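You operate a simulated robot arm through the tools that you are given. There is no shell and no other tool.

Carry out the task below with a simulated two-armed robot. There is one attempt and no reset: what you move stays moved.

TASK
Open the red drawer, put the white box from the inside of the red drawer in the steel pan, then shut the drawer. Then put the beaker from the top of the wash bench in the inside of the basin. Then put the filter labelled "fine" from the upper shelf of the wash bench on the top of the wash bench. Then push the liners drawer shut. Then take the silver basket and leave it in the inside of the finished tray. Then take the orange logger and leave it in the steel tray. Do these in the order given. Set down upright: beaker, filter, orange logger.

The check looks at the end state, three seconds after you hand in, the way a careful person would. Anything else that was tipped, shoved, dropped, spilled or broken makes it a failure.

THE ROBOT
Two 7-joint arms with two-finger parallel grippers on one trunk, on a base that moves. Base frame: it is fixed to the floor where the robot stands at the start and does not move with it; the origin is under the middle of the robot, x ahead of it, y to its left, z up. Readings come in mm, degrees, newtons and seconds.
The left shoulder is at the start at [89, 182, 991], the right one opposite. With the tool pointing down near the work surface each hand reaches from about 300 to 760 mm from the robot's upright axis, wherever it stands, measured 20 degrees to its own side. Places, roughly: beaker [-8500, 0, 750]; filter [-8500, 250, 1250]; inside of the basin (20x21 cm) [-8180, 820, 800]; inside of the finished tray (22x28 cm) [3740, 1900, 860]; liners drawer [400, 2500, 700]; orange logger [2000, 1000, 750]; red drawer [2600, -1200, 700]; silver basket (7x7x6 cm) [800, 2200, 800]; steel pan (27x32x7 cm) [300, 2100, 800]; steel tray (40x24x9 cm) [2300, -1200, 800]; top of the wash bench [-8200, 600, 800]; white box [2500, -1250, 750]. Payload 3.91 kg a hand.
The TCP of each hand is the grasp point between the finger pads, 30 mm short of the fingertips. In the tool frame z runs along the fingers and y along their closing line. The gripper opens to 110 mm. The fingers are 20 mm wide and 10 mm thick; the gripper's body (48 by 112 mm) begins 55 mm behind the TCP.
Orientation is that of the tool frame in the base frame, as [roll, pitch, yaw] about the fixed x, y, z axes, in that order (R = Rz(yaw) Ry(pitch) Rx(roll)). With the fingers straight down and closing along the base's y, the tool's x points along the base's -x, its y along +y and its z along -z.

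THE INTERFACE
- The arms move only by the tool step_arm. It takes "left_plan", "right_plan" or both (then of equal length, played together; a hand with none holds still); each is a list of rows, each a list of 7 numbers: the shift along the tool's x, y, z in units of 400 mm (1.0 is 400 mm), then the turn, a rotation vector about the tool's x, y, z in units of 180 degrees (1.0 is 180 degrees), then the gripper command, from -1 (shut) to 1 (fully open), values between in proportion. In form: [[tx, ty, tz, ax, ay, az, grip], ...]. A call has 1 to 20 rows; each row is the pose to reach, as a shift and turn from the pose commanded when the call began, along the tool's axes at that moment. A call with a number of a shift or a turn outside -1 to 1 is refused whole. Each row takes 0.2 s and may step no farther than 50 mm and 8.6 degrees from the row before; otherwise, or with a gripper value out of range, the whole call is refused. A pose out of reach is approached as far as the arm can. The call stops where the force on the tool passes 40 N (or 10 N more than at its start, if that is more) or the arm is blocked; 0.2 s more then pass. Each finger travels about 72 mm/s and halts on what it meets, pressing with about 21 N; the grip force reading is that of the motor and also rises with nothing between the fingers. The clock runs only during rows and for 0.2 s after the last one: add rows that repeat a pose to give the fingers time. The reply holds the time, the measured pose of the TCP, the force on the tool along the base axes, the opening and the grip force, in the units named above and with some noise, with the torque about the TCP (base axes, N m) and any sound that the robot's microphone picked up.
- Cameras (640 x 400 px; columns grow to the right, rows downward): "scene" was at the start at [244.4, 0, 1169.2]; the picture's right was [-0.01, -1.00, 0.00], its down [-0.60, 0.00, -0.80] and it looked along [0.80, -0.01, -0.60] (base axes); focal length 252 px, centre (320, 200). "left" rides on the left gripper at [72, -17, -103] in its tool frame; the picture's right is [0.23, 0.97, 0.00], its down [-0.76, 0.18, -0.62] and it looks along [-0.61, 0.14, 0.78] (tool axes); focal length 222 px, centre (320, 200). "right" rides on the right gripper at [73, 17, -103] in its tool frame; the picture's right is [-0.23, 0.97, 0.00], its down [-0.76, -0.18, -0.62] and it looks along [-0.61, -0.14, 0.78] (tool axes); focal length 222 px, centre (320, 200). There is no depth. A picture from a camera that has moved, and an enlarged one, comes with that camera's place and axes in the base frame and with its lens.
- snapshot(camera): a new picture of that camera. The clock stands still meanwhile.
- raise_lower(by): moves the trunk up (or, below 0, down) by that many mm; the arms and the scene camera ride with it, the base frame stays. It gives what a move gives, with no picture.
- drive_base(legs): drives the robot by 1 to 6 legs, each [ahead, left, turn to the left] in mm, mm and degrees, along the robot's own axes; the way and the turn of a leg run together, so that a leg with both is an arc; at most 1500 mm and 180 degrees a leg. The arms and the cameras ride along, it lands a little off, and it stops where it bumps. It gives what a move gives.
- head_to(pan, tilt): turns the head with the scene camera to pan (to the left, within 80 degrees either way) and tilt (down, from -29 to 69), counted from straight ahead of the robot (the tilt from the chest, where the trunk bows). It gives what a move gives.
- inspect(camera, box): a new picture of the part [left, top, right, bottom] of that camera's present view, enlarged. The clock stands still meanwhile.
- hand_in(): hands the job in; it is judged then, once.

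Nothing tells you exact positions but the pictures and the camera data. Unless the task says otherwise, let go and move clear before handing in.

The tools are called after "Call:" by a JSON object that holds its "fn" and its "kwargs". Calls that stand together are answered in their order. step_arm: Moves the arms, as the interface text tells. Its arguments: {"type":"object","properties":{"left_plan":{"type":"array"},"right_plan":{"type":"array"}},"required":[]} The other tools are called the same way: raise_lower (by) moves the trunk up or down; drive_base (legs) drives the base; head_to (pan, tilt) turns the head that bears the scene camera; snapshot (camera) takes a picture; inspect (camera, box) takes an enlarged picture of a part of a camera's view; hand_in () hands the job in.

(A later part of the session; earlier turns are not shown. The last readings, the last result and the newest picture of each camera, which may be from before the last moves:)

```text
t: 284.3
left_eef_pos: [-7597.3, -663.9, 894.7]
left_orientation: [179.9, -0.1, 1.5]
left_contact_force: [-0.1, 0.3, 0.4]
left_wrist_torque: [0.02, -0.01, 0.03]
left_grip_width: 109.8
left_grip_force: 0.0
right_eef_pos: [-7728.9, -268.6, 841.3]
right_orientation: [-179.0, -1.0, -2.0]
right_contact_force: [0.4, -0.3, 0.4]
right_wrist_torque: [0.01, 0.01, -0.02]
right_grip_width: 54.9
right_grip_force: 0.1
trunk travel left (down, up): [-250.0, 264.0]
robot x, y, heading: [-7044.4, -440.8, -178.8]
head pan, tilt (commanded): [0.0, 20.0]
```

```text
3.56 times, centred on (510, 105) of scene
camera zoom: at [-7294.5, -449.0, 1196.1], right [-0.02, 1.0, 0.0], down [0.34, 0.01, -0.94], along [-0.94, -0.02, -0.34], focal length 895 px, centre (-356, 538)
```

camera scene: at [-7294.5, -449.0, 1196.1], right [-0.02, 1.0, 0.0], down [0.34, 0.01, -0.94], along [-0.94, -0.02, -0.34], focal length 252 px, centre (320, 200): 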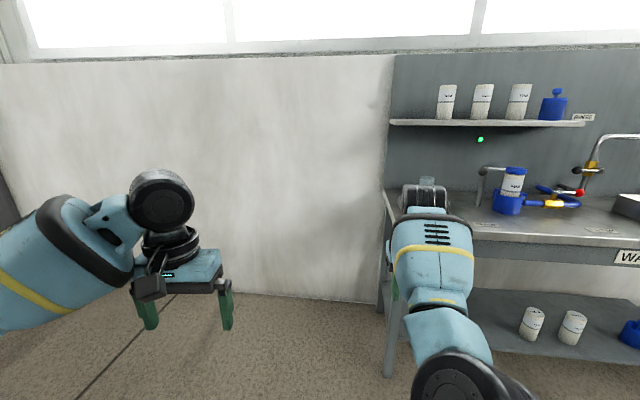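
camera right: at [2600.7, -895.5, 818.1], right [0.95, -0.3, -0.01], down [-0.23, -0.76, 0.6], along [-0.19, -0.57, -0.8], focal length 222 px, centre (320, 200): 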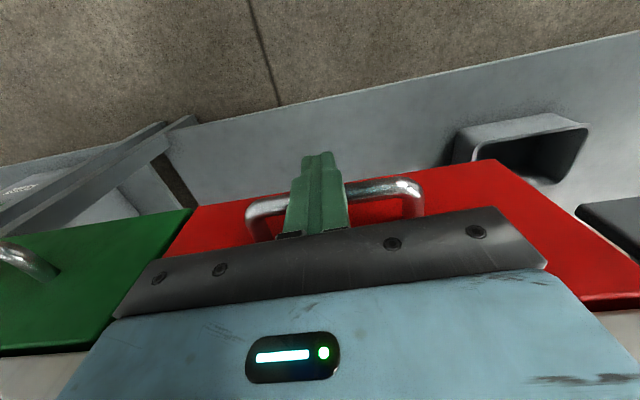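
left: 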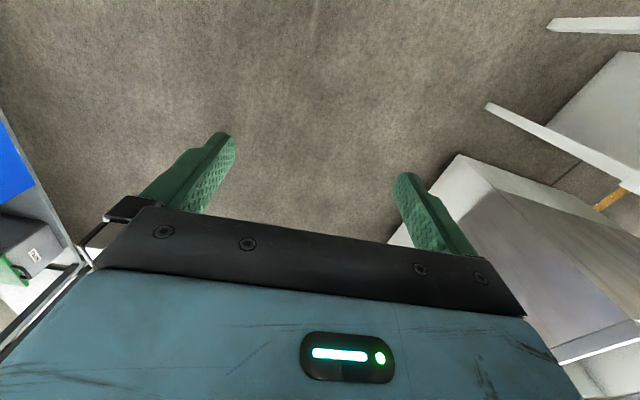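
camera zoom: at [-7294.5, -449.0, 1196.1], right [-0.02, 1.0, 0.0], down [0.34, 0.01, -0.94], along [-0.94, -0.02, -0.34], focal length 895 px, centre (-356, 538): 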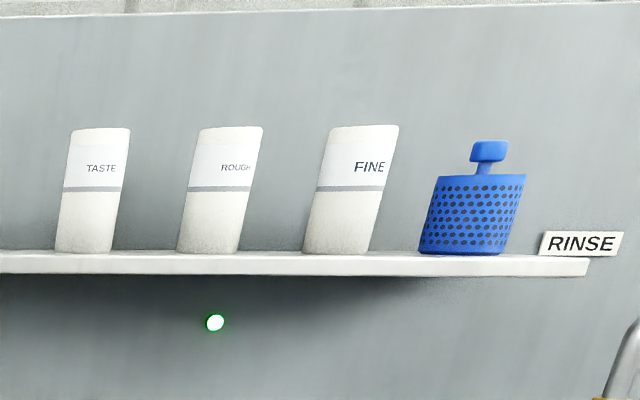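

Shelf order from the left: TASTE, ROUGH, FINE, then a blue bottle; I want the FINE one on the shelf near [-8420, 344], bottom z≈1153. First the beaker near [-8411, 15, 820]; I'll use the left arm, so I tuck the right arm back.

Call:
{"fn": "step_arm", "kwargs": {"right_plan": [[0.08, 0, 0, 0, 0, 0, 0], [0.16, 0, 0, 0, 0, 0, 0], [0.24, 0, 0, 0, 0, 0, 0], [0.32, 0, 0, 0, 0, 0, 0], [0.4, 0, 0, 0, 0, 0, 0], [0.48, 0, 0, 0, 0, 0, 0], [0.56, 0, 0, 0, 0, 0, 0], [0.64, 0, 0, 0, 0, 0, 0], [0.7, 0, 0, 0, 0, 0, 0]]}}

Call:
{"fn": "snapshot", "kwargs": {"camera": "scene"}}

```text
t: 286.3
left_eef_pos: [-7596.7, -663.5, 895.4]
left_orientation: [180.0, 0.0, 1.5]
left_contact_force: [0.4, 0.2, -0.7]
left_wrist_torque: [0.02, -0.05, -0.01]
left_grip_width: 110.0
left_grip_force: 0.0
right_eef_pos: [-7679.2, -209.8, 761.6]
right_orientation: [-178.5, -0.8, -3.1]
right_contact_force: [0.1, -0.2, 0.6]
right_wrist_torque: [0.03, 0.0, 0.01]
right_grip_width: 55.0
right_grip_force: 0.0
right hand out of reach, approached as far as the arm can: row 1, 2, 3, 4, 5, 6, 7, 8, 9
trunk travel left (down, up): [-250.0, 264.0]
robot x, y, heading: [-7040.9, -443.4, -178.4]
head pan, tilt (commanded): [0.0, 20.0]
```

```text
taken
camera scene: at [-7294.5, -449.3, 1196.1], right [-0.03, 1.0, 0.0], down [0.34, 0.01, -0.94], along [-0.94, -0.02, -0.34], focal length 252 px, centre (320, 200)
```

scene: 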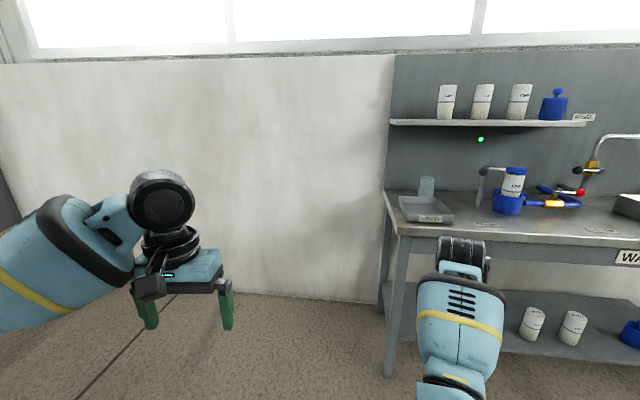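

The right arm seems caught in an awkward elbow-in posture. In this free space I try turning its hand to bring the elbow back out.

Call:
{"fn": "step_arm", "kwargs": {"right_plan": [[0, 0, 0, 0, 0, 0.045, 0], [0, 0, 0, 0, 0, 0.09, 0], [0, 0, 0, 0, 0, 0.135, 0], [0, 0, 0, 0, 0, 0.18, 0], [0, 0, 0, 0, 0, 0.225, 0], [0, 0, 0, 0, 0, 0.27, 0], [0, 0, 0, 0, 0, 0.315, 0], [0, 0, 0, 0, 0, 0.36, 0]]}}

Call:
{"fn": "head_to", "kwargs": {"pan": -35, "tilt": 45}}

Call:
{"fn": "snapshot", "kwargs": {"camera": "scene"}}

```text
t: 288.1
left_eef_pos: [-7596.4, -663.4, 895.8]
left_orientation: [179.9, 0.1, 1.5]
left_contact_force: [-0.4, -0.2, 0.0]
left_wrist_torque: [-0.01, 0.0, 0.02]
left_grip_width: 110.0
left_grip_force: 0.0
right_eef_pos: [-7681.5, -211.5, 761.2]
right_orientation: [-178.2, 1.2, -67.9]
right_contact_force: [0.1, 0.4, -0.1]
right_wrist_torque: [0.01, -0.02, 0.02]
right_grip_width: 54.9
right_grip_force: 0.0
trunk travel left (down, up): [-250.0, 264.0]
robot x, y, heading: [-7038.7, -440.8, -178.5]
head pan, tilt (commanded): [0.0, 20.0]
```

```text
t: 289.1
left_eef_pos: [-7597.2, -664.3, 895.5]
left_orientation: [179.9, 0.0, 1.5]
left_contact_force: [-0.8, 1.1, -0.3]
left_wrist_torque: [0.06, 0.0, -0.02]
left_grip_width: 109.9
left_grip_force: 0.0
right_eef_pos: [-7681.8, -211.1, 765.1]
right_orientation: [-178.4, 1.2, -67.8]
right_contact_force: [-0.9, -0.5, 0.6]
right_wrist_torque: [0.0, 0.01, 0.03]
right_grip_width: 55.2
right_grip_force: 0.1
trunk travel left (down, up): [-250.0, 264.0]
robot x, y, heading: [-7041.5, -444.3, -178.4]
head pan, tilt (commanded): [-35.0, 45.0]
```

```text
taken
camera scene: at [-7269.2, -401.9, 1157.5], right [0.55, 0.83, 0.0], down [0.59, -0.39, -0.71], along [-0.59, 0.39, -0.71], focal length 252 px, centre (320, 200)
```

scene: 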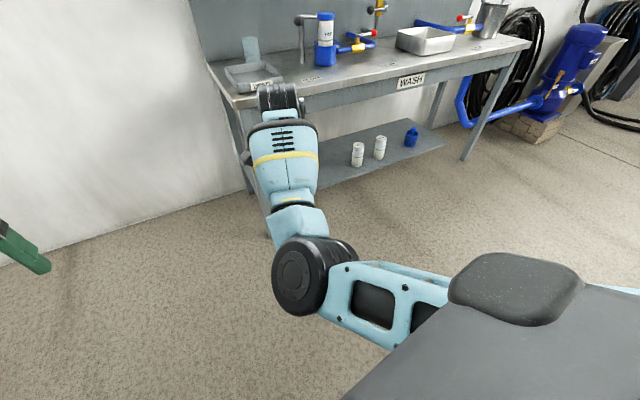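

The right elbow sits inward, which limits that arm. I try one recovery move: rolling the hand to point to the right, which should drive the elbow downward and outward.

Call:
{"fn": "step_arm", "kwargs": {"right_plan": [[0, 0, 0, 0.0167, -0.0412, 0, 0], [0, 0, 0, 0.0334, -0.0824, 0, 0], [0, 0, 0, 0.0501, -0.1236, 0, 0], [0, 0, 0, 0.0668, -0.1648, 0, 0], [0, 0, 0, 0.0835, -0.206, 0, 0], [0, 0, 0, 0.1002, -0.2472, 0, 0], [0, 0, 0, 0.1169, -0.2884, 0, 0], [0, 0, 0, 0.1336, -0.3296, 0, 0], [0, 0, 0, 0.1503, -0.3708, 0, 0], [0, 0, 0, 0.167, -0.412, 0, 0]]}}

Call:
{"fn": "snapshot", "kwargs": {"camera": "scene"}}

```text
t: 291.4
left_eef_pos: [-7596.6, -665.2, 895.2]
left_orientation: [179.9, 0.0, 1.5]
left_contact_force: [-0.5, 0.4, -0.4]
left_wrist_torque: [-0.01, -0.01, -0.04]
left_grip_width: 110.0
left_grip_force: 0.0
right_eef_pos: [-7679.3, -224.3, 765.8]
right_orientation: [-111.6, 65.4, -19.0]
right_contact_force: [0.4, -0.2, 0.8]
right_wrist_torque: [0.01, -0.02, 0.01]
right_grip_width: 55.3
right_grip_force: 0.1
trunk travel left (down, up): [-250.0, 264.0]
robot x, y, heading: [-7037.7, -442.3, -178.7]
head pan, tilt (commanded): [-35.0, 45.0]
```

```text
taken
camera scene: at [-7269.3, -401.8, 1157.4], right [0.55, 0.83, 0.0], down [0.59, -0.39, -0.71], along [-0.59, 0.39, -0.71], focal length 252 px, centre (320, 200)
```

scene: 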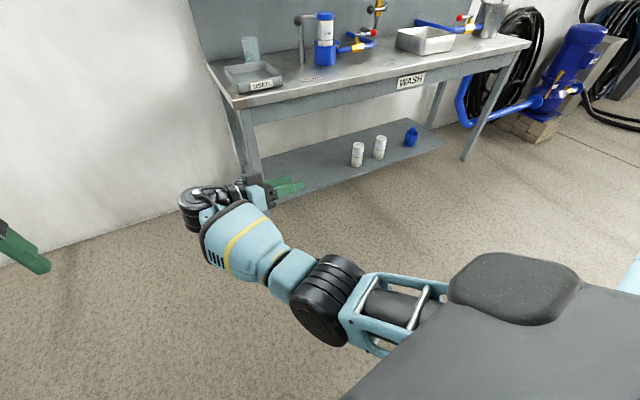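

The elbow shifted lower. I test whether the hand can now be drawn back toward the body.

Call:
{"fn": "step_arm", "kwargs": {"right_plan": [[0.037, -0.086, 0, 0, 0, 0, 0], [0.074, -0.172, 0, 0, 0, 0, 0], [0.111, -0.258, 0, 0, 0, 0, 0], [0.148, -0.345, 0, 0, 0, 0, 0], [0.185, -0.43, 0, 0, 0, 0, 0]]}}

Call:
{"fn": "snapshot", "kwargs": {"camera": "scene"}}

```text
t: 292.6
left_eef_pos: [-7598.0, -663.1, 896.4]
left_orientation: [179.9, 0.1, 1.4]
left_contact_force: [-0.3, -0.2, 0.7]
left_wrist_torque: [-0.01, 0.01, 0.0]
left_grip_width: 110.1
left_grip_force: 0.1
right_eef_pos: [-7494.3, -212.7, 772.7]
right_orientation: [-109.9, 66.9, -17.9]
right_contact_force: [-0.2, -0.3, -0.1]
right_wrist_torque: [-0.04, -0.01, -0.01]
right_grip_width: 55.1
right_grip_force: 0.1
trunk travel left (down, up): [-250.0, 264.0]
robot x, y, heading: [-7037.7, -438.9, -178.5]
head pan, tilt (commanded): [-35.0, 45.0]
```

```text
taken
camera scene: at [-7268.9, -401.5, 1157.5], right [0.55, 0.83, 0.0], down [0.59, -0.39, -0.71], along [-0.59, 0.39, -0.71], focal length 252 px, centre (320, 200)
```

scene: 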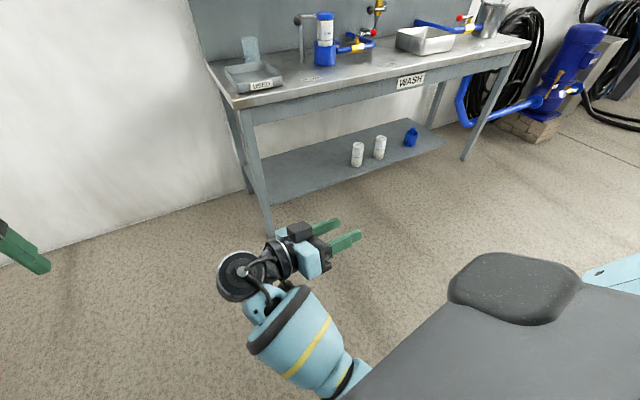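

Now it retracts. I turn the hand back to pointing down here, close to the body.

Call:
{"fn": "step_arm", "kwargs": {"right_plan": [[0, 0, 0, -0.0166, 0.0412, 0, 0], [0, 0, 0, -0.0332, 0.0825, 0, 0], [0, 0, 0, -0.0497, 0.1237, 0, 0], [0, 0, 0, -0.0663, 0.165, 0, 0], [0, 0, 0, -0.0829, 0.2062, 0, 0], [0, 0, 0, -0.0995, 0.2474, 0, 0], [0, 0, 0, -0.1161, 0.2887, 0, 0], [0, 0, 0, -0.1326, 0.3299, 0, 0], [0, 0, 0, -0.1492, 0.3712, 0, 0], [0, 0, 0, -0.1658, 0.4124, 0, 0]]}}

Call:
{"fn": "snapshot", "kwargs": {"camera": "scene"}}

```text
t: 294.9
left_eef_pos: [-7597.7, -663.2, 895.3]
left_orientation: [179.8, 0.0, 1.5]
left_contact_force: [0.3, 0.7, 0.0]
left_wrist_torque: [0.0, 0.03, -0.02]
left_grip_width: 110.2
left_grip_force: 0.1
right_eef_pos: [-7547.0, -162.8, 638.5]
right_orientation: [-177.9, 3.9, -68.7]
right_contact_force: [0.2, 0.0, -0.1]
right_wrist_torque: [0.03, -0.01, 0.03]
right_grip_width: 54.9
right_grip_force: 0.1
right hand out of reach, approached as far as the arm can: row 4, 5, 6, 7, 8, 9, 10
trunk travel left (down, up): [-250.0, 264.0]
robot x, y, heading: [-7041.9, -448.4, -178.6]
head pan, tilt (commanded): [-35.0, 45.0]
stopped in row 10 (right hand): the arm was blocked; the commanded pose is now the measured one
```

```text
taken
camera scene: at [-7269.2, -401.7, 1157.4], right [0.55, 0.83, 0.0], down [0.59, -0.39, -0.71], along [-0.59, 0.39, -0.71], focal length 252 px, centre (320, 200)
```

scene: 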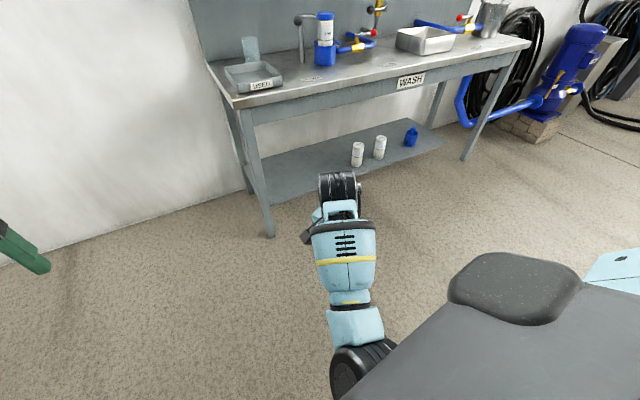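

The wrist pitch is what limits it in the elbow-low posture. I move the hand out and up again and undo its twist, then will pitch the hand backward to force the elbow up.

Call:
{"fn": "step_arm", "kwargs": {"right_plan": [[0.0143, 0.0555, -0.106, 0, 0, 0, 0], [0.0286, 0.111, -0.212, 0, 0, 0, 0], [0.043, 0.1665, -0.318, 0, 0, 0, 0], [0.0572, 0.222, -0.424, 0, 0, 0, 0], [0.0715, 0.2775, -0.53, 0, 0, 0, 0], [0.0715, 0.2775, -0.53, 0, 0, -0.042, 0], [0.0715, 0.2775, -0.53, 0, 0, -0.084, 0], [0.0715, 0.2775, -0.53, 0, 0, -0.126, 0], [0.0715, 0.2775, -0.53, 0, 0, -0.168, 0], [0.0715, 0.2775, -0.53, 0, 0, -0.21, 0], [0.0715, 0.2775, -0.53, 0, 0, -0.252, 0], [0.0715, 0.2775, -0.53, 0, 0, -0.294, 0], [0.0715, 0.2775, -0.53, 0, 0, -0.336, 0], [0.0715, 0.2775, -0.53, 0, 0, -0.378, 0]]}}

```text
t: 297.9
left_eef_pos: [-7596.7, -664.7, 895.9]
left_orientation: [179.9, 0.1, 1.5]
left_contact_force: [0.3, 0.1, 0.4]
left_wrist_torque: [0.0, 0.01, -0.01]
left_grip_width: 109.8
left_grip_force: 0.1
right_eef_pos: [-7704.9, -208.1, 824.4]
right_orientation: [-175.5, -0.1, -1.9]
right_contact_force: [-0.5, -0.5, 0.1]
right_wrist_torque: [0.01, 0.02, -0.03]
right_grip_width: 54.9
right_grip_force: 0.0
right hand out of reach, approached as far as the arm can: row 1, 2, 3, 4, 5, 6, 7, 8, 9, 10, 11, 12, 13, 14
trunk travel left (down, up): [-250.0, 264.0]
robot x, y, heading: [-7038.1, -442.0, -178.6]
head pan, tilt (commanded): [-35.0, 45.0]
```

Now I pitch the hand backward, past vertical.

Call:
{"fn": "step_arm", "kwargs": {"right_plan": [[0, 0, 0, 0, 0.044, 0, 0], [0, 0, 0, 0, 0.088, 0, 0], [0, 0, 0, 0, 0.132, 0, 0], [0, 0, 0, 0, 0.176, 0, 0], [0.03, 0, 0, 0, 0.22, 0, 0], [0.06, 0, 0, 0, 0.264, 0, 0], [0.12, 0, 0, 0, 0.264, 0, 0], [0.18, 0, 0, 0, 0.264, 0, 0], [0.24, 0, 0, 0, 0.264, 0, 0]]}}

Call:
{"fn": "snapshot", "kwargs": {"camera": "scene"}}

```text
t: 299.9
left_eef_pos: [-7596.3, -664.9, 895.0]
left_orientation: [179.7, 0.0, 1.4]
left_contact_force: [-0.3, 0.3, -0.7]
left_wrist_torque: [-0.03, -0.05, -0.03]
left_grip_width: 109.9
left_grip_force: 0.1
right_eef_pos: [-7607.3, -227.3, 823.7]
right_orientation: [-173.8, -48.0, -5.0]
right_contact_force: [0.1, 0.4, -0.1]
right_wrist_torque: [0.0, -0.01, 0.02]
right_grip_width: 54.9
right_grip_force: 0.0
right hand out of reach, approached as far as the arm can: row 3, 4, 5, 6, 7, 8
trunk travel left (down, up): [-250.0, 264.0]
robot x, y, heading: [-7042.4, -440.6, -178.6]
head pan, tilt (commanded): [-35.0, 45.0]
```

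```text
taken
camera scene: at [-7269.1, -401.8, 1157.4], right [0.55, 0.83, 0.0], down [0.59, -0.39, -0.71], along [-0.59, 0.39, -0.71], focal length 252 px, centre (320, 200)
```

scene: 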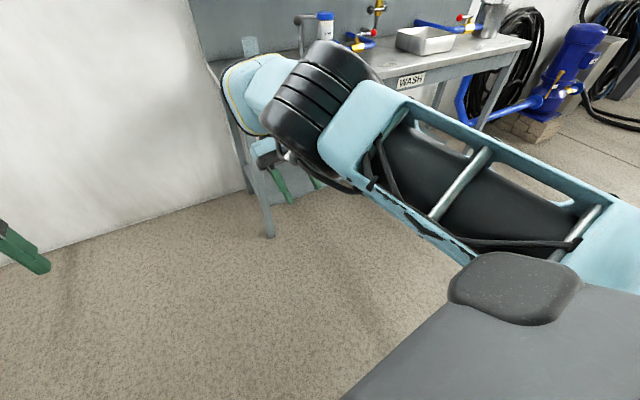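

The elbow swung up and out. I turn the hand back to vertical at this spot.

Call:
{"fn": "step_arm", "kwargs": {"right_plan": [[0, 0, 0, 0, -0.044, 0, 0], [0, 0, 0, 0, -0.088, 0, 0], [0, 0, 0, 0, -0.132, 0, 0], [0, 0, 0, 0, -0.176, 0, 0], [0, 0, 0, 0, -0.22, 0, 0], [0, 0, 0, 0, -0.264, 0, 0]]}}

Call:
{"fn": "snapshot", "kwargs": {"camera": "scene"}}

```text
t: 300.7
left_eef_pos: [-7596.5, -664.5, 895.4]
left_orientation: [180.0, -0.1, 1.6]
left_contact_force: [0.5, -0.1, 0.8]
left_wrist_torque: [0.0, 0.0, 0.01]
left_grip_width: 110.0
left_grip_force: 0.0
right_eef_pos: [-7559.0, -177.6, 718.9]
right_orientation: [-175.9, -40.5, -9.0]
right_contact_force: [0.0, -0.1, 0.6]
right_wrist_torque: [-0.04, -0.01, 0.0]
right_grip_width: 55.0
right_grip_force: 0.1
right hand out of reach, approached as far as the arm can: row 3
trunk travel left (down, up): [-250.0, 264.0]
robot x, y, heading: [-7043.2, -443.5, -178.5]
head pan, tilt (commanded): [-35.0, 45.0]
stopped in row 3 (right hand): the arm was blocked; the commanded pose is now the measured one
```

```text
taken
camera scene: at [-7268.8, -401.5, 1157.5], right [0.55, 0.83, 0.0], down [0.59, -0.39, -0.71], along [-0.59, 0.39, -0.71], focal length 252 px, centre (320, 200)
```

scene: 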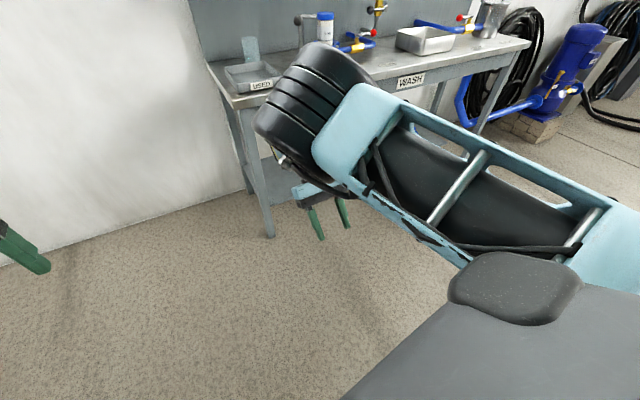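

The arm is now elbow-up. I retreat the hand along its own axis (forward and up) while turning it back to vertical.

Call:
{"fn": "step_arm", "kwargs": {"right_plan": [[0, 0, -0.08, 0, 0, 0, 0], [0, 0, -0.16, 0, 0, 0, 0], [0, 0, -0.24, 0, 0, 0, 0], [0, 0, -0.32, 0, -0.03, 0, 0], [0, 0, -0.4, 0, -0.06, 0, 0], [0, 0, -0.4, 0, -0.1, 0, 0], [0, 0, -0.4, 0, -0.14, 0, 0], [0, 0, -0.4, 0, -0.18, 0, 0], [0, 0, -0.4, 0, -0.22, 0, 0]]}}

Call:
{"fn": "snapshot", "kwargs": {"camera": "scene"}}

```text
t: 302.4
left_eef_pos: [-7595.9, -663.7, 895.6]
left_orientation: [-180.0, 0.0, 1.4]
left_contact_force: [0.3, -0.3, 0.1]
left_wrist_torque: [0.0, -0.01, -0.01]
left_grip_width: 109.8
left_grip_force: 0.1
right_eef_pos: [-7600.8, -128.5, 709.0]
right_orientation: [-172.1, -28.7, -13.6]
right_contact_force: [0.7, 0.4, -0.8]
right_wrist_torque: [0.01, 0.04, 0.04]
right_grip_width: 55.1
right_grip_force: 0.1
trunk travel left (down, up): [-250.0, 264.0]
robot x, y, heading: [-7043.5, -442.4, -178.7]
head pan, tilt (commanded): [-35.0, 45.0]
stopped in row 8 (right hand): the arm was blocked; the commanded pose is now the measured one
```

```text
taken
camera scene: at [-7268.9, -402.0, 1157.5], right [0.55, 0.83, 0.0], down [0.59, -0.39, -0.71], along [-0.59, 0.39, -0.71], focal length 252 px, centre (320, 200)
```

scene: 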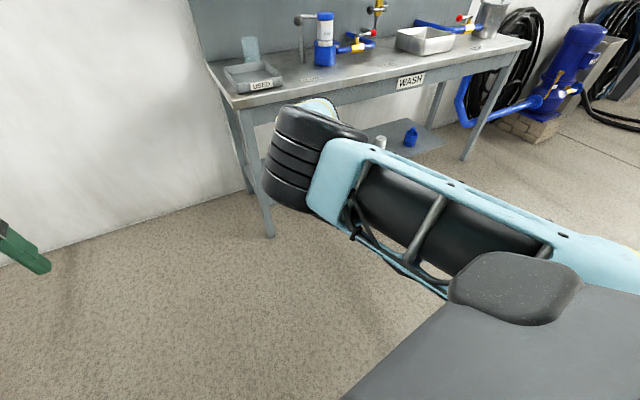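

It is still caught with the elbow inward. I roll the hand to point left while lifting, to carry the elbow over the top to the outside.

Call:
{"fn": "step_arm", "kwargs": {"right_plan": [[0, 0, -0.04, -0.0379, 0.0075, -0.022, 0], [0, 0, -0.08, -0.0758, 0.015, -0.044, 0], [0, 0, -0.12, -0.1137, 0.0225, -0.066, 0], [0, 0, -0.16, -0.1516, 0.03, -0.088, 0], [0, 0, -0.2, -0.1895, 0.0375, -0.11, 0], [0, 0, -0.24, -0.2274, 0.045, -0.132, 0], [0, 0, -0.28, -0.2653, 0.0525, -0.154, 0], [0, 0, -0.3, -0.3032, 0.06, -0.176, 0]]}}

Call:
{"fn": "snapshot", "kwargs": {"camera": "scene"}}

```text
t: 304.2
left_eef_pos: [-7597.2, -663.2, 896.2]
left_orientation: [179.9, 0.1, 1.5]
left_contact_force: [0.4, 0.2, -0.2]
left_wrist_torque: [0.01, 0.04, -0.03]
left_grip_width: 110.1
left_grip_force: 0.1
right_eef_pos: [-7592.6, -165.5, 791.7]
right_orientation: [117.4, -22.5, 20.4]
right_contact_force: [1.2, -1.1, -0.3]
right_wrist_torque: [0.02, -0.01, 0.0]
right_grip_width: 54.7
right_grip_force: 0.0
right hand out of reach, approached as far as the arm can: row 6, 7, 8
trunk travel left (down, up): [-250.0, 264.0]
robot x, y, heading: [-7043.1, -443.7, -178.7]
head pan, tilt (commanded): [-35.0, 45.0]
```

```text
taken
camera scene: at [-7269.0, -401.4, 1157.4], right [0.55, 0.83, 0.0], down [0.59, -0.39, -0.71], along [-0.59, 0.39, -0.71], focal length 252 px, centre (320, 200)
```

scene: 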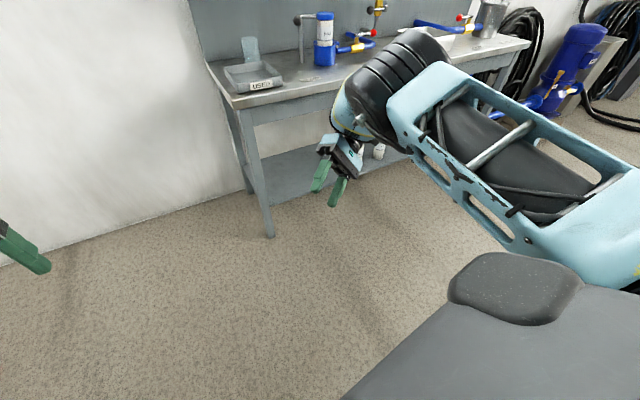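

The elbow has moved up and to the right. I shift the hand toward the middle and turn it back to vertical.

Call:
{"fn": "step_arm", "kwargs": {"right_plan": [[-0.0098, 0.072, 0.042, 0, 0, 0, 0], [-0.0196, 0.144, 0.084, 0, 0, 0, 0], [-0.0294, 0.216, 0.126, 0, 0, 0, 0], [-0.039, 0.288, 0.168, 0, 0, 0, 0], [-0.039, 0.288, 0.168, 0.0396, -0.0214, 0.0041, 0], [-0.039, 0.288, 0.168, 0.0793, -0.0427, 0.0082, 0], [-0.039, 0.288, 0.168, 0.119, -0.0641, 0.0123, 0], [-0.039, 0.288, 0.168, 0.1586, -0.0855, 0.0164, 0], [-0.039, 0.288, 0.168, 0.1983, -0.1068, 0.0204, 0], [-0.039, 0.288, 0.168, 0.2379, -0.1282, 0.0245, 0], [-0.039, 0.288, 0.168, 0.2776, -0.1495, 0.0286, 0], [-0.039, 0.288, 0.168, 0.3172, -0.1709, 0.0327, 0]]}}

Call:
{"fn": "snapshot", "kwargs": {"camera": "scene"}}

```text
t: 307.0
left_eef_pos: [-7597.9, -663.1, 896.6]
left_orientation: [179.9, 0.0, 1.4]
left_contact_force: [-0.2, -0.8, -0.3]
left_wrist_torque: [0.0, -0.03, 0.01]
left_grip_width: 110.0
left_grip_force: 0.0
right_eef_pos: [-7630.9, -161.1, 883.2]
right_orientation: [175.0, -2.4, -3.6]
right_contact_force: [-0.2, 0.2, -0.3]
right_wrist_torque: [0.0, 0.0, 0.0]
right_grip_width: 54.9
right_grip_force: 0.0
right hand out of reach, approached as far as the arm can: row 1, 2, 3, 4, 9, 10, 11, 12
trunk travel left (down, up): [-250.0, 264.0]
robot x, y, heading: [-7040.7, -444.2, -178.5]
head pan, tilt (commanded): [-35.0, 45.0]
stopped in row 12 (right hand): the arm was blocked; the commanded pose is now the measured one
```

```text
taken
camera scene: at [-7270.3, -401.3, 1157.1], right [0.55, 0.83, 0.0], down [0.59, -0.39, -0.71], along [-0.59, 0.39, -0.71], focal length 252 px, centre (320, 200)
```

scene: 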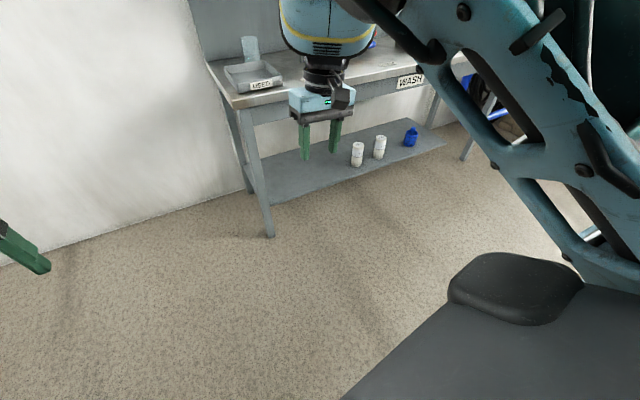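

Now the elbow is high above. One more roll to the left and back should bring it outside.

Call:
{"fn": "step_arm", "kwargs": {"right_plan": [[0, 0.03, 0, -0.0444, 0.003, 0, 0], [0, 0.06, 0, -0.0888, 0.006, 0, 0], [0, 0.09, 0, -0.1332, 0.009, 0, 0], [0, 0.12, 0, -0.1776, 0.012, 0, 0], [0, 0.15, 0, -0.222, 0.015, 0, 0], [0, 0.18, 0, -0.2664, 0.018, 0, 0], [0, 0.21, 0, -0.3108, 0.021, 0, 0]]}}

Call:
{"fn": "snapshot", "kwargs": {"camera": "scene"}}

```text
t: 308.6
left_eef_pos: [-7596.9, -661.9, 895.3]
left_orientation: [-179.9, 0.1, 1.5]
left_contact_force: [0.1, -0.3, 0.7]
left_wrist_torque: [-0.03, 0.02, -0.02]
left_grip_width: 109.8
left_grip_force: 0.0
right_eef_pos: [-7634.8, -245.6, 889.9]
right_orientation: [118.9, -5.4, -1.4]
right_contact_force: [0.7, -0.5, 0.1]
right_wrist_torque: [0.04, 0.0, 0.01]
right_grip_width: 54.9
right_grip_force: 0.1
trunk travel left (down, up): [-250.0, 264.0]
robot x, y, heading: [-7037.1, -443.9, -178.7]
head pan, tilt (commanded): [-35.0, 45.0]
```

```text
taken
camera scene: at [-7269.3, -401.2, 1157.4], right [0.55, 0.83, 0.0], down [0.59, -0.39, -0.71], along [-0.59, 0.39, -0.71], focal length 252 px, centre (320, 200)
```

scene: 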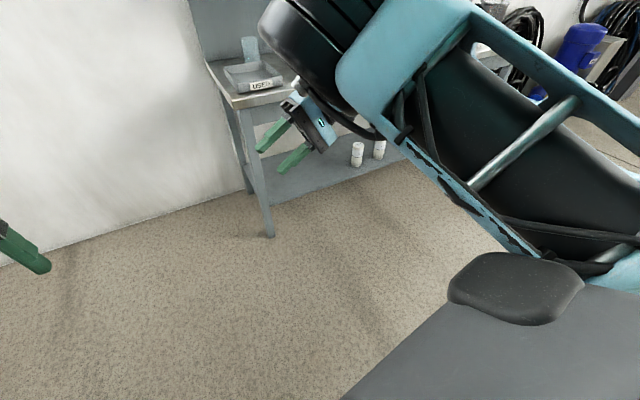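

Rolling left pulls the elbow inward, so I roll back and on toward the right instead.

Call:
{"fn": "step_arm", "kwargs": {"right_plan": [[0, 0, 0, 0.0442, -0.0036, 0.002, 0], [0, 0, 0, 0.0884, -0.0072, 0.004, 0], [0, 0, 0, 0.1326, -0.0108, 0.006, 0], [0, 0, 0, 0.1768, -0.0144, 0.008, 0], [0, 0, 0, 0.221, -0.018, 0.01, 0], [0, 0, 0, 0.2652, -0.0216, 0.012, 0], [0, 0, 0, 0.3094, -0.0252, 0.014, 0], [0, 0, 0, 0.3536, -0.0288, 0.016, 0], [0, 0, 0, 0.3978, -0.0324, 0.018, 0], [0, 0, 0, 0.442, -0.036, 0.02, 0], [0, 0, 0, 0.4862, -0.0396, 0.022, 0], [0, 0, 0, 0.5304, -0.0432, 0.024, 0]]}}

Call:
{"fn": "snapshot", "kwargs": {"camera": "scene"}}

```text
t: 311.4
left_eef_pos: [-7595.2, -663.4, 896.5]
left_orientation: [179.9, 0.2, 1.3]
left_contact_force: [-0.1, 0.5, -0.1]
left_wrist_torque: [-0.01, 0.01, -0.01]
left_grip_width: 110.2
left_grip_force: 0.0
right_eef_pos: [-7728.0, -155.6, 908.0]
right_orientation: [-151.9, -0.7, -14.4]
right_contact_force: [0.0, -0.6, 0.2]
right_wrist_torque: [0.01, 0.01, 0.02]
right_grip_width: 55.1
right_grip_force: 0.0
right hand out of reach, approached as far as the arm can: row 6, 7, 8, 9, 10, 11, 12
trunk travel left (down, up): [-250.0, 264.0]
robot x, y, heading: [-7040.6, -442.1, -178.2]
head pan, tilt (commanded): [-35.0, 45.0]
stopped in row 12 (right hand): the arm was blocked; the commanded pose is now the measured one
```

```text
taken
camera scene: at [-7268.2, -401.3, 1157.7], right [0.55, 0.83, 0.0], down [0.59, -0.39, -0.71], along [-0.59, 0.39, -0.71], focal length 252 px, centre (320, 200)
```

scene: 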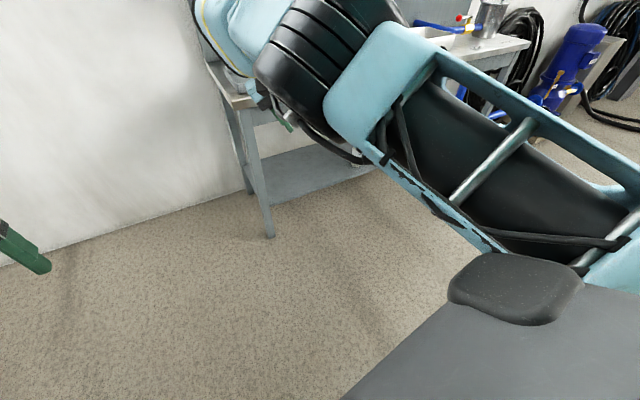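

The elbow is now roughly where it was when the arm worked well. I straighten the hand to vertical and draw it nearer.

Call:
{"fn": "step_arm", "kwargs": {"right_plan": [[0.06, 0.02, 0.01, -0.0387, -0.0058, -0.0196, 0], [0.12, 0.04, 0.02, -0.0775, -0.0117, -0.0392, 0], [0.18, 0.06, 0.03, -0.1162, -0.0175, -0.0588, 0], [0.24, 0.079, 0.04, -0.1549, -0.0233, -0.0784, 0], [0.3, 0.08, 0.04, -0.1549, -0.0233, -0.0784, 0], [0.36, 0.08, 0.04, -0.1549, -0.0233, -0.0784, 0], [0.42, 0.08, 0.04, -0.1549, -0.0233, -0.0784, 0]]}}

Call:
{"fn": "snapshot", "kwargs": {"camera": "scene"}}

```text
t: 313.1
left_eef_pos: [-7596.6, -662.1, 894.7]
left_orientation: [179.8, 0.2, 1.3]
left_contact_force: [-0.8, -0.1, -0.1]
left_wrist_torque: [-0.02, -0.02, -0.02]
left_grip_width: 109.8
left_grip_force: 0.0
right_eef_pos: [-7610.8, -141.6, 857.0]
right_orientation: [176.1, -0.7, -4.3]
right_contact_force: [0.5, -0.1, 0.7]
right_wrist_torque: [-0.01, 0.0, 0.01]
right_grip_width: 55.2
right_grip_force: 0.1
right hand out of reach, approached as far as the arm can: row 4, 5, 6, 7
trunk travel left (down, up): [-250.0, 264.0]
robot x, y, heading: [-7042.3, -443.2, -178.7]
head pan, tilt (commanded): [-35.0, 45.0]
stopped in row 7 (right hand): the arm was blocked; the commanded pose is now the measured one
```

```text
taken
camera scene: at [-7269.2, -401.1, 1157.4], right [0.55, 0.83, 0.0], down [0.59, -0.39, -0.71], along [-0.59, 0.39, -0.71], focal length 252 px, centre (320, 200)
```

scene: 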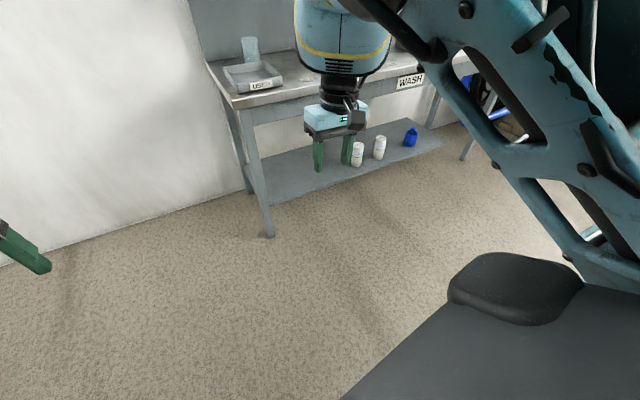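

The hand is vertical near the start-like spot but with the elbow high. I try parking it up and to the right.

Call:
{"fn": "step_arm", "kwargs": {"right_plan": [[0.054, -0.0825, -0.045, 0, 0, 0, 0], [0.108, -0.165, -0.09, 0, 0, 0, 0], [0.162, -0.2475, -0.135, 0, 0, 0, 0], [0.216, -0.33, -0.18, 0, 0, 0, 0], [0.27, -0.4125, -0.225, 0, 0, 0, 0]]}}

Call:
{"fn": "head_to", "kwargs": {"pan": -60, "tilt": 20}}

Call:
{"fn": "snapshot", "kwargs": {"camera": "scene"}}

```text
t: 314.4
left_eef_pos: [-7596.8, -663.7, 895.6]
left_orientation: [179.8, -0.1, 1.4]
left_contact_force: [-0.5, 0.2, -0.2]
left_wrist_torque: [0.01, 0.0, 0.03]
left_grip_width: 110.2
left_grip_force: 0.1
right_eef_pos: [-7490.2, 19.9, 936.3]
right_orientation: [176.1, -0.7, -4.2]
right_contact_force: [0.5, -0.2, 1.1]
right_wrist_torque: [0.0, -0.03, -0.01]
right_grip_width: 55.1
right_grip_force: 0.1
trunk travel left (down, up): [-250.0, 264.0]
robot x, y, heading: [-7040.5, -442.4, -178.7]
head pan, tilt (commanded): [-35.0, 45.0]
```

```text
t: 315.2
left_eef_pos: [-7597.2, -661.5, 896.0]
left_orientation: [179.9, 0.0, 1.4]
left_contact_force: [0.2, -0.2, -0.4]
left_wrist_torque: [-0.04, 0.0, 0.03]
left_grip_width: 110.1
left_grip_force: 0.1
right_eef_pos: [-7489.1, 19.4, 935.1]
right_orientation: [176.1, -0.9, -4.3]
right_contact_force: [0.2, 1.2, 0.6]
right_wrist_torque: [-0.01, 0.01, -0.01]
right_grip_width: 55.1
right_grip_force: 0.0
trunk travel left (down, up): [-250.0, 264.0]
robot x, y, heading: [-7038.9, -446.6, -178.8]
head pan, tilt (commanded): [-60.0, 20.0]
```

```text
taken
camera scene: at [-7250.0, -366.7, 1196.0], right [0.85, 0.52, 0.0], down [0.18, -0.29, -0.94], along [-0.49, 0.8, -0.34], focal length 252 px, centre (320, 200)
```

scene: 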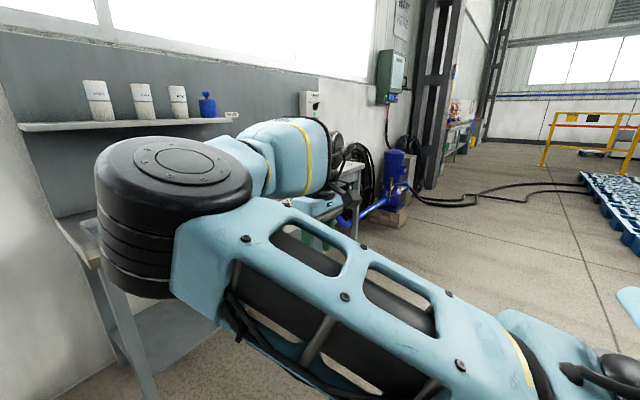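

The right arm is free here (out to the right, elbow inward), so I'll leave it parked and work with the left arm, keeping the bench on the robot's left. First I measure the bench well from here.

Call:
{"fn": "head_to", "kwargs": {"pan": -20, "tilt": 25}}

Call:
{"fn": "snapshot", "kwargs": {"camera": "scene"}}

```text
t: 316.3
left_eef_pos: [-7597.1, -663.1, 895.1]
left_orientation: [179.9, 0.1, 1.4]
left_contact_force: [-0.3, -1.2, -0.7]
left_wrist_torque: [0.04, 0.03, 0.03]
left_grip_width: 110.2
left_grip_force: 0.0
right_eef_pos: [-7488.8, 20.1, 935.6]
right_orientation: [176.2, -0.9, -4.3]
right_contact_force: [-0.1, 0.5, 0.1]
right_wrist_torque: [-0.06, 0.03, 0.04]
right_grip_width: 55.0
right_grip_force: 0.1
trunk travel left (down, up): [-250.0, 264.0]
robot x, y, heading: [-7043.4, -445.7, -178.7]
head pan, tilt (commanded): [-20.0, 25.0]
```

```text
taken
camera scene: at [-7288.7, -416.7, 1188.0], right [0.32, 0.95, 0.0], down [0.4, -0.14, -0.91], along [-0.86, 0.29, -0.42], focal length 252 px, centre (320, 200)
```

scene: 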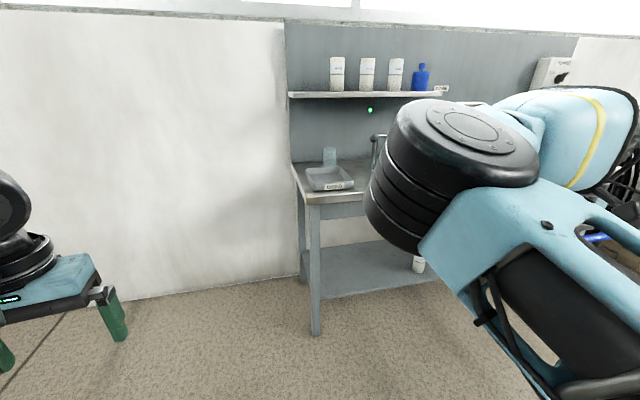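

My right arm blocks the view to the right but the beaker side is clear. I tuck the left hand in, then turn 50° right and approach with the bench on my left.

Call:
{"fn": "step_arm", "kwargs": {"left_plan": [[0.09, 0, -0.05, 0, 0, 0, 1], [0.18, 0, -0.1, 0, 0, 0, 1], [0.27, 0, -0.15, 0, 0, 0, 1], [0.36, 0, -0.2, 0, 0, 0, 1], [0.45, 0, -0.25, 0, 0, 0, 1], [0.5, 0, -0.3, 0, 0, 0, 1]]}}

Call:
{"fn": "drive_base", "kwargs": {"legs": [[0, 0, -50], [600, 200, 0]]}}

Call:
{"fn": "head_to", "kwargs": {"pan": 50, "tilt": 30}}

Call:
{"fn": "snapshot", "kwargs": {"camera": "scene"}}

```text
t: 317.7
left_eef_pos: [-7397.0, -658.3, 1016.7]
left_orientation: [179.9, 0.1, 1.3]
left_contact_force: [0.7, -0.3, 0.0]
left_wrist_torque: [-0.02, 0.0, 0.02]
left_grip_width: 109.9
left_grip_force: 0.1
right_eef_pos: [-7488.8, 20.6, 936.5]
right_orientation: [176.1, -0.8, -4.2]
right_contact_force: [0.9, 0.1, -0.4]
right_wrist_torque: [-0.03, -0.01, -0.02]
right_grip_width: 55.1
right_grip_force: 0.1
trunk travel left (down, up): [-250.0, 264.0]
robot x, y, heading: [-7037.5, -444.5, -178.8]
head pan, tilt (commanded): [-20.0, 25.0]
```

```text
t: 323.5
left_eef_pos: [-7981.6, 12.0, 1017.2]
left_orientation: [179.9, -0.1, -48.9]
left_contact_force: [-0.7, 0.1, 0.7]
left_wrist_torque: [-0.01, -0.03, -0.01]
left_grip_width: 109.9
left_grip_force: 0.0
right_eef_pos: [-7519.4, 516.9, 935.5]
right_orientation: [176.2, -0.9, -54.5]
right_contact_force: [-0.5, -0.6, -0.7]
right_wrist_torque: [-0.02, -0.01, 0.0]
right_grip_width: 54.9
right_grip_force: 0.0
trunk travel left (down, up): [-250.0, 264.0]
robot x, y, heading: [-7585.7, -125.5, 131.5]
head pan, tilt (commanded): [-20.0, 25.0]
```

```text
t: 324.9
left_eef_pos: [-7981.6, 13.0, 1016.8]
left_orientation: [179.9, 0.0, -48.9]
left_contact_force: [0.1, 0.3, 1.4]
left_wrist_torque: [-0.03, -0.01, 0.01]
left_grip_width: 109.9
left_grip_force: 0.0
right_eef_pos: [-7520.1, 516.8, 936.7]
right_orientation: [176.1, -0.8, -54.5]
right_contact_force: [0.6, 0.4, -0.1]
right_wrist_torque: [0.01, -0.03, -0.04]
right_grip_width: 55.0
right_grip_force: 0.1
trunk travel left (down, up): [-250.0, 264.0]
robot x, y, heading: [-7588.8, -123.6, 131.4]
head pan, tilt (commanded): [50.0, 30.0]
```

```text
taken
camera scene: at [-7784.8, -5.5, 1180.0], right [-0.02, 1.0, 0.0], down [0.5, 0.01, -0.87], along [-0.87, -0.02, -0.5], focal length 252 px, centre (320, 200)
```

scene: 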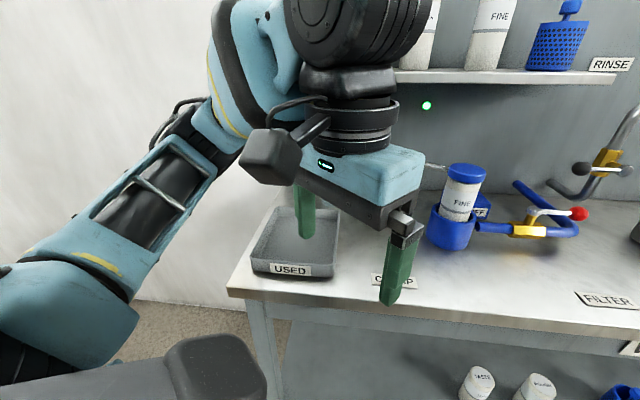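

Now I look from the left wrist camera for the beaker.

Call:
{"fn": "snapshot", "kwargs": {"camera": "left"}}

Call:
{"fn": "inspect", "kwargs": {"camera": "scene", "box": [220, 150, 460, 320]}}

```text
taken
camera left: at [-7920.3, -30.8, 1121.7], right [-0.58, -0.81, 0.0], down [-0.63, 0.46, 0.62], along [-0.51, 0.36, -0.78], focal length 222 px, centre (320, 200)
```

left: 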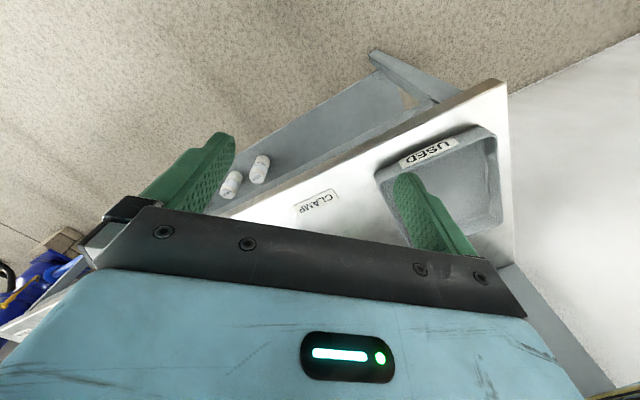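

```text
2.35 times, centred on (340, 235) of scene
camera zoom: at [-7784.8, -5.5, 1180.0], right [-0.02, 1.0, 0.0], down [0.5, 0.01, -0.87], along [-0.87, -0.02, -0.5], focal length 592 px, centre (273, 118)
```

zoom: 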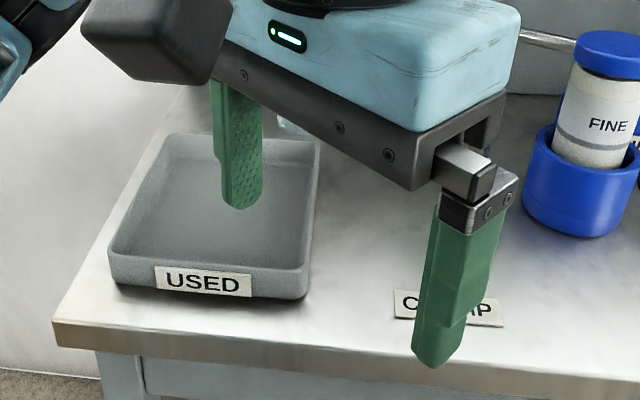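

The beaker is hidden behind the hand; I turn the left hand to face squarely into the bench and tilt it 45°, which also clears the view.

Call:
{"fn": "step_arm", "kwargs": {"left_plan": [[0, 0, 0, 0, 0, -0.04, 1], [0, 0, 0, 0, 0, -0.08, 1], [0, 0, 0, 0, 0, -0.12, 1], [0, 0, 0, 0, 0, -0.16, 1], [0, 0, 0, 0, 0, -0.2, 1], [0, 0, 0, 0, 0, -0.237, 1]]}}

Call:
{"fn": "step_arm", "kwargs": {"left_plan": [[0, 0, 0, 0, -0.042, 0, 1], [0, 0, 0, 0, -0.084, 0, 1], [0, 0, 0, 0, -0.126, 0, 1], [0, 0, 0, 0, -0.168, 0, 1], [0, 0, 0, 0, -0.21, 0, 1], [0, 0, 0, 0, -0.25, 0, 1]]}}

Call:
{"fn": "snapshot", "kwargs": {"camera": "scene"}}

Call:
{"fn": "snapshot", "kwargs": {"camera": "left"}}

```text
t: 326.3
left_eef_pos: [-7981.5, 12.7, 1017.1]
left_orientation: [180.0, 0.1, -6.0]
left_contact_force: [0.0, -0.1, -0.3]
left_wrist_torque: [0.02, -0.01, 0.04]
left_grip_width: 109.9
left_grip_force: 0.0
right_eef_pos: [-7519.1, 517.2, 935.6]
right_orientation: [176.1, -0.9, -54.6]
right_contact_force: [-0.2, 0.0, -0.3]
right_wrist_torque: [0.04, 0.0, 0.0]
right_grip_width: 55.0
right_grip_force: 0.0
trunk travel left (down, up): [-250.0, 264.0]
robot x, y, heading: [-7590.9, -123.4, 131.2]
head pan, tilt (commanded): [50.0, 30.0]
```

```text
t: 327.7
left_eef_pos: [-7982.2, 12.5, 1016.8]
left_orientation: [-180.0, 45.2, -6.2]
left_contact_force: [0.2, 0.3, 0.3]
left_wrist_torque: [-0.01, -0.02, 0.01]
left_grip_width: 109.8
left_grip_force: 0.0
right_eef_pos: [-7518.6, 516.7, 935.0]
right_orientation: [176.1, -0.8, -54.5]
right_contact_force: [0.1, 0.2, 0.1]
right_wrist_torque: [-0.02, 0.0, 0.01]
right_grip_width: 54.7
right_grip_force: 0.0
trunk travel left (down, up): [-250.0, 264.0]
robot x, y, heading: [-7584.0, -124.3, 131.3]
head pan, tilt (commanded): [50.0, 30.0]
```

```text
taken
camera scene: at [-7784.4, -5.5, 1180.1], right [-0.02, 1.0, 0.0], down [0.5, 0.01, -0.87], along [-0.87, -0.02, -0.5], focal length 252 px, centre (320, 200)
```

scene: 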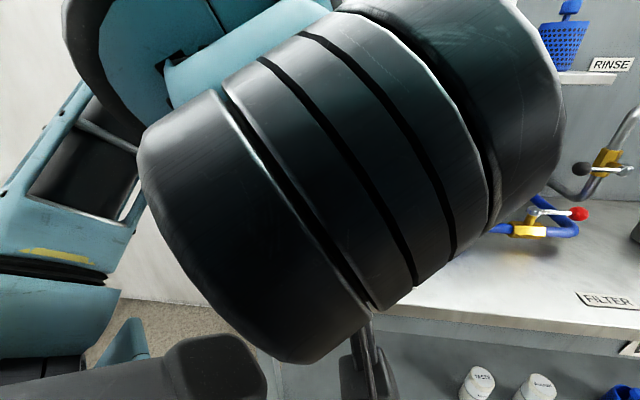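

```text
taken
camera left: at [-7855.5, 16.0, 1040.1], right [0.05, -0.99, -0.16], down [-0.11, -0.17, 0.98], along [-0.99, -0.03, -0.12], focal length 222 px, centre (320, 200)
```

left: 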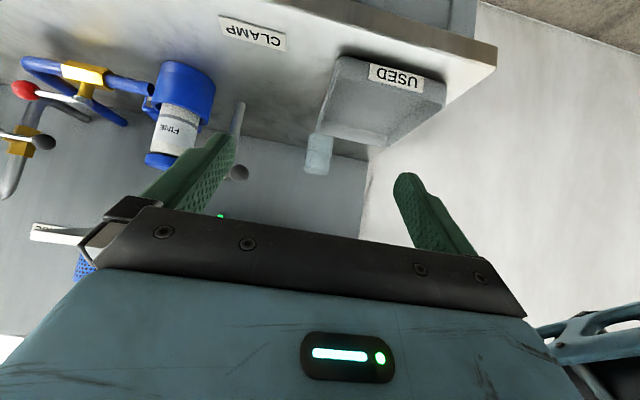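

From the views I place the beaker at about [-8432, 22], base on the bench top (z≈788), 105 mm tall, about 67 mm across. I move the tilted left hand to a point short of it.

Call:
{"fn": "step_arm", "kwargs": {"left_plan": [[-0.0572, 0.0107, 0.0825, 0, 0, 0, 1], [-0.1144, 0.0215, 0.165, 0, 0, 0, 1], [-0.1717, 0.0322, 0.2475, 0, 0, 0, 1], [-0.2289, 0.043, 0.33, 0, 0, 0, 1], [-0.2861, 0.0537, 0.4125, 0, 0, 0, 1], [-0.3433, 0.0645, 0.495, 0, 0, 0, 1], [-0.4006, 0.0752, 0.5775, 0, 0, 0, 1], [-0.4578, 0.086, 0.66, 0, 0, 0, 1], [-0.515, 0.0967, 0.7425, 0, 0, 0, 1], [-0.515, 0.0967, 0.7425, 0, 0, 0, 1]]}}

Call:
{"fn": "snapshot", "kwargs": {"camera": "left"}}

Call:
{"fn": "snapshot", "kwargs": {"camera": "scene"}}

```text
t: 329.9
left_eef_pos: [-8338.8, 13.2, 954.8]
left_orientation: [180.0, 45.1, -6.1]
left_contact_force: [-0.3, 0.4, 0.4]
left_wrist_torque: [0.02, 0.02, 0.01]
left_grip_width: 110.0
left_grip_force: 0.0
right_eef_pos: [-7519.8, 517.0, 936.1]
right_orientation: [176.1, -0.8, -54.6]
right_contact_force: [-0.5, -0.7, 0.2]
right_wrist_torque: [-0.05, 0.0, 0.0]
right_grip_width: 55.0
right_grip_force: 0.0
trunk travel left (down, up): [-250.0, 264.0]
robot x, y, heading: [-7589.9, -126.6, 131.3]
head pan, tilt (commanded): [50.0, 30.0]
```

```text
taken
camera left: at [-8212.9, 16.1, 977.4], right [0.05, -0.99, -0.16], down [-0.11, -0.17, 0.98], along [-0.99, -0.04, -0.12], focal length 222 px, centre (320, 200)
```

left: 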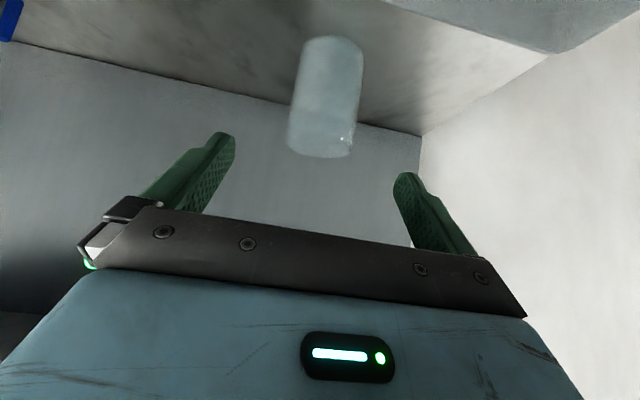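

```text
taken
camera scene: at [-7784.5, -5.7, 1180.1], right [-0.02, 1.0, 0.0], down [0.5, 0.01, -0.87], along [-0.87, -0.02, -0.5], focal length 252 px, centre (320, 200)
```

scene: 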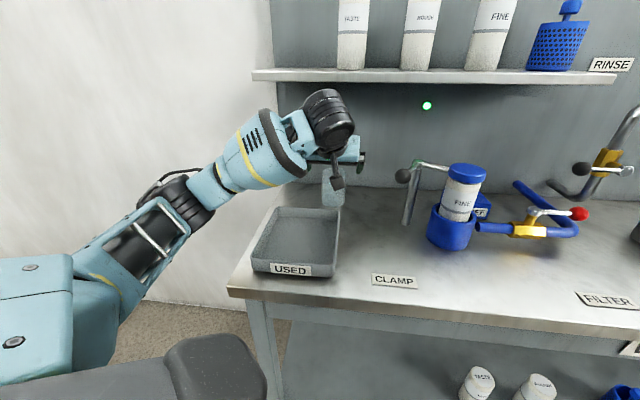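

The beaker is centred between the open fingers ahead, about [-8435, 18]. I advance along the tool axis.

Call:
{"fn": "step_arm", "kwargs": {"left_plan": [[-0.001, 0.004, 0.084, 0, 0, 0, 1], [-0.002, 0.008, 0.168, 0, 0, 0, 1], [-0.004, 0.012, 0.252, 0, 0, 0, 1], [-0.005, 0.014, 0.334, 0, 0, 0, 1], [-0.005, 0.014, 0.334, 0, 0, 0, 1]]}}

Call:
{"fn": "snapshot", "kwargs": {"camera": "left"}}

```text
t: 331.1
left_eef_pos: [-8437.0, 19.2, 858.2]
left_orientation: [-179.9, 45.1, -6.2]
left_contact_force: [-0.1, 0.4, 0.5]
left_wrist_torque: [0.02, 0.02, -0.02]
left_grip_width: 110.0
left_grip_force: 0.1
right_eef_pos: [-7519.5, 517.3, 935.7]
right_orientation: [176.2, -0.8, -54.5]
right_contact_force: [-0.6, 0.0, -0.3]
right_wrist_torque: [-0.03, 0.0, 0.0]
right_grip_width: 54.9
right_grip_force: 0.1
trunk travel left (down, up): [-250.0, 264.0]
robot x, y, heading: [-7590.8, -124.3, 131.2]
head pan, tilt (commanded): [50.0, 30.0]
```

```text
taken
camera left: at [-8309.8, 22.1, 882.3], right [0.05, -0.99, -0.16], down [-0.11, -0.17, 0.98], along [-0.99, -0.03, -0.12], focal length 222 px, centre (320, 200)
```

left: 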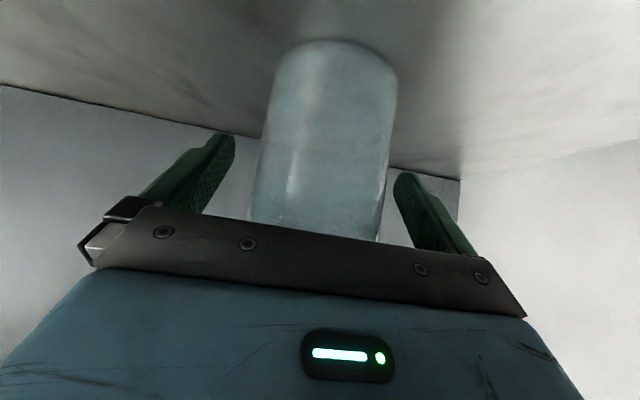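

The beaker stands between the fingers. I close on it.

Call:
{"fn": "step_arm", "kwargs": {"left_plan": [[0, 0, 0, 0, 0, 0, 0.5], [0, 0, 0, 0, 0, 0, 0.2], [0, 0, 0, 0, 0, 0, -0.2], [0, 0, 0, 0, 0, 0, -0.6], [0, 0, 0, 0, 0, 0, -1], [0, 0, 0, 0, 0, 0, -1]]}}

Call:
{"fn": "snapshot", "kwargs": {"camera": "left"}}

```text
t: 332.5
left_eef_pos: [-8437.4, 19.4, 859.7]
left_orientation: [-180.0, 45.2, -6.2]
left_contact_force: [-0.6, 0.7, 0.9]
left_wrist_torque: [0.04, 0.04, 0.0]
left_grip_width: 69.0
left_grip_force: 20.9
right_eef_pos: [-7519.6, 516.8, 935.1]
right_orientation: [176.2, -0.8, -54.5]
right_contact_force: [0.0, 0.3, 0.1]
right_wrist_torque: [-0.01, 0.02, 0.0]
right_grip_width: 54.9
right_grip_force: 0.0
trunk travel left (down, up): [-250.0, 264.0]
robot x, y, heading: [-7591.4, -128.0, 131.2]
head pan, tilt (commanded): [50.0, 30.0]
```

```text
taken
camera left: at [-8309.6, 22.3, 882.5], right [0.05, -0.99, -0.16], down [-0.11, -0.17, 0.98], along [-0.99, -0.03, -0.12], focal length 222 px, centre (320, 200)
```

left: 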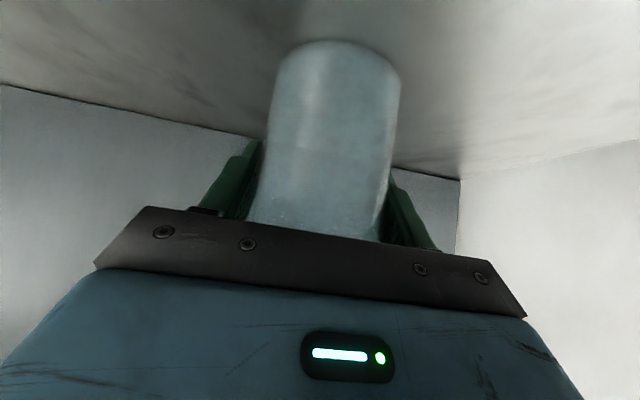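

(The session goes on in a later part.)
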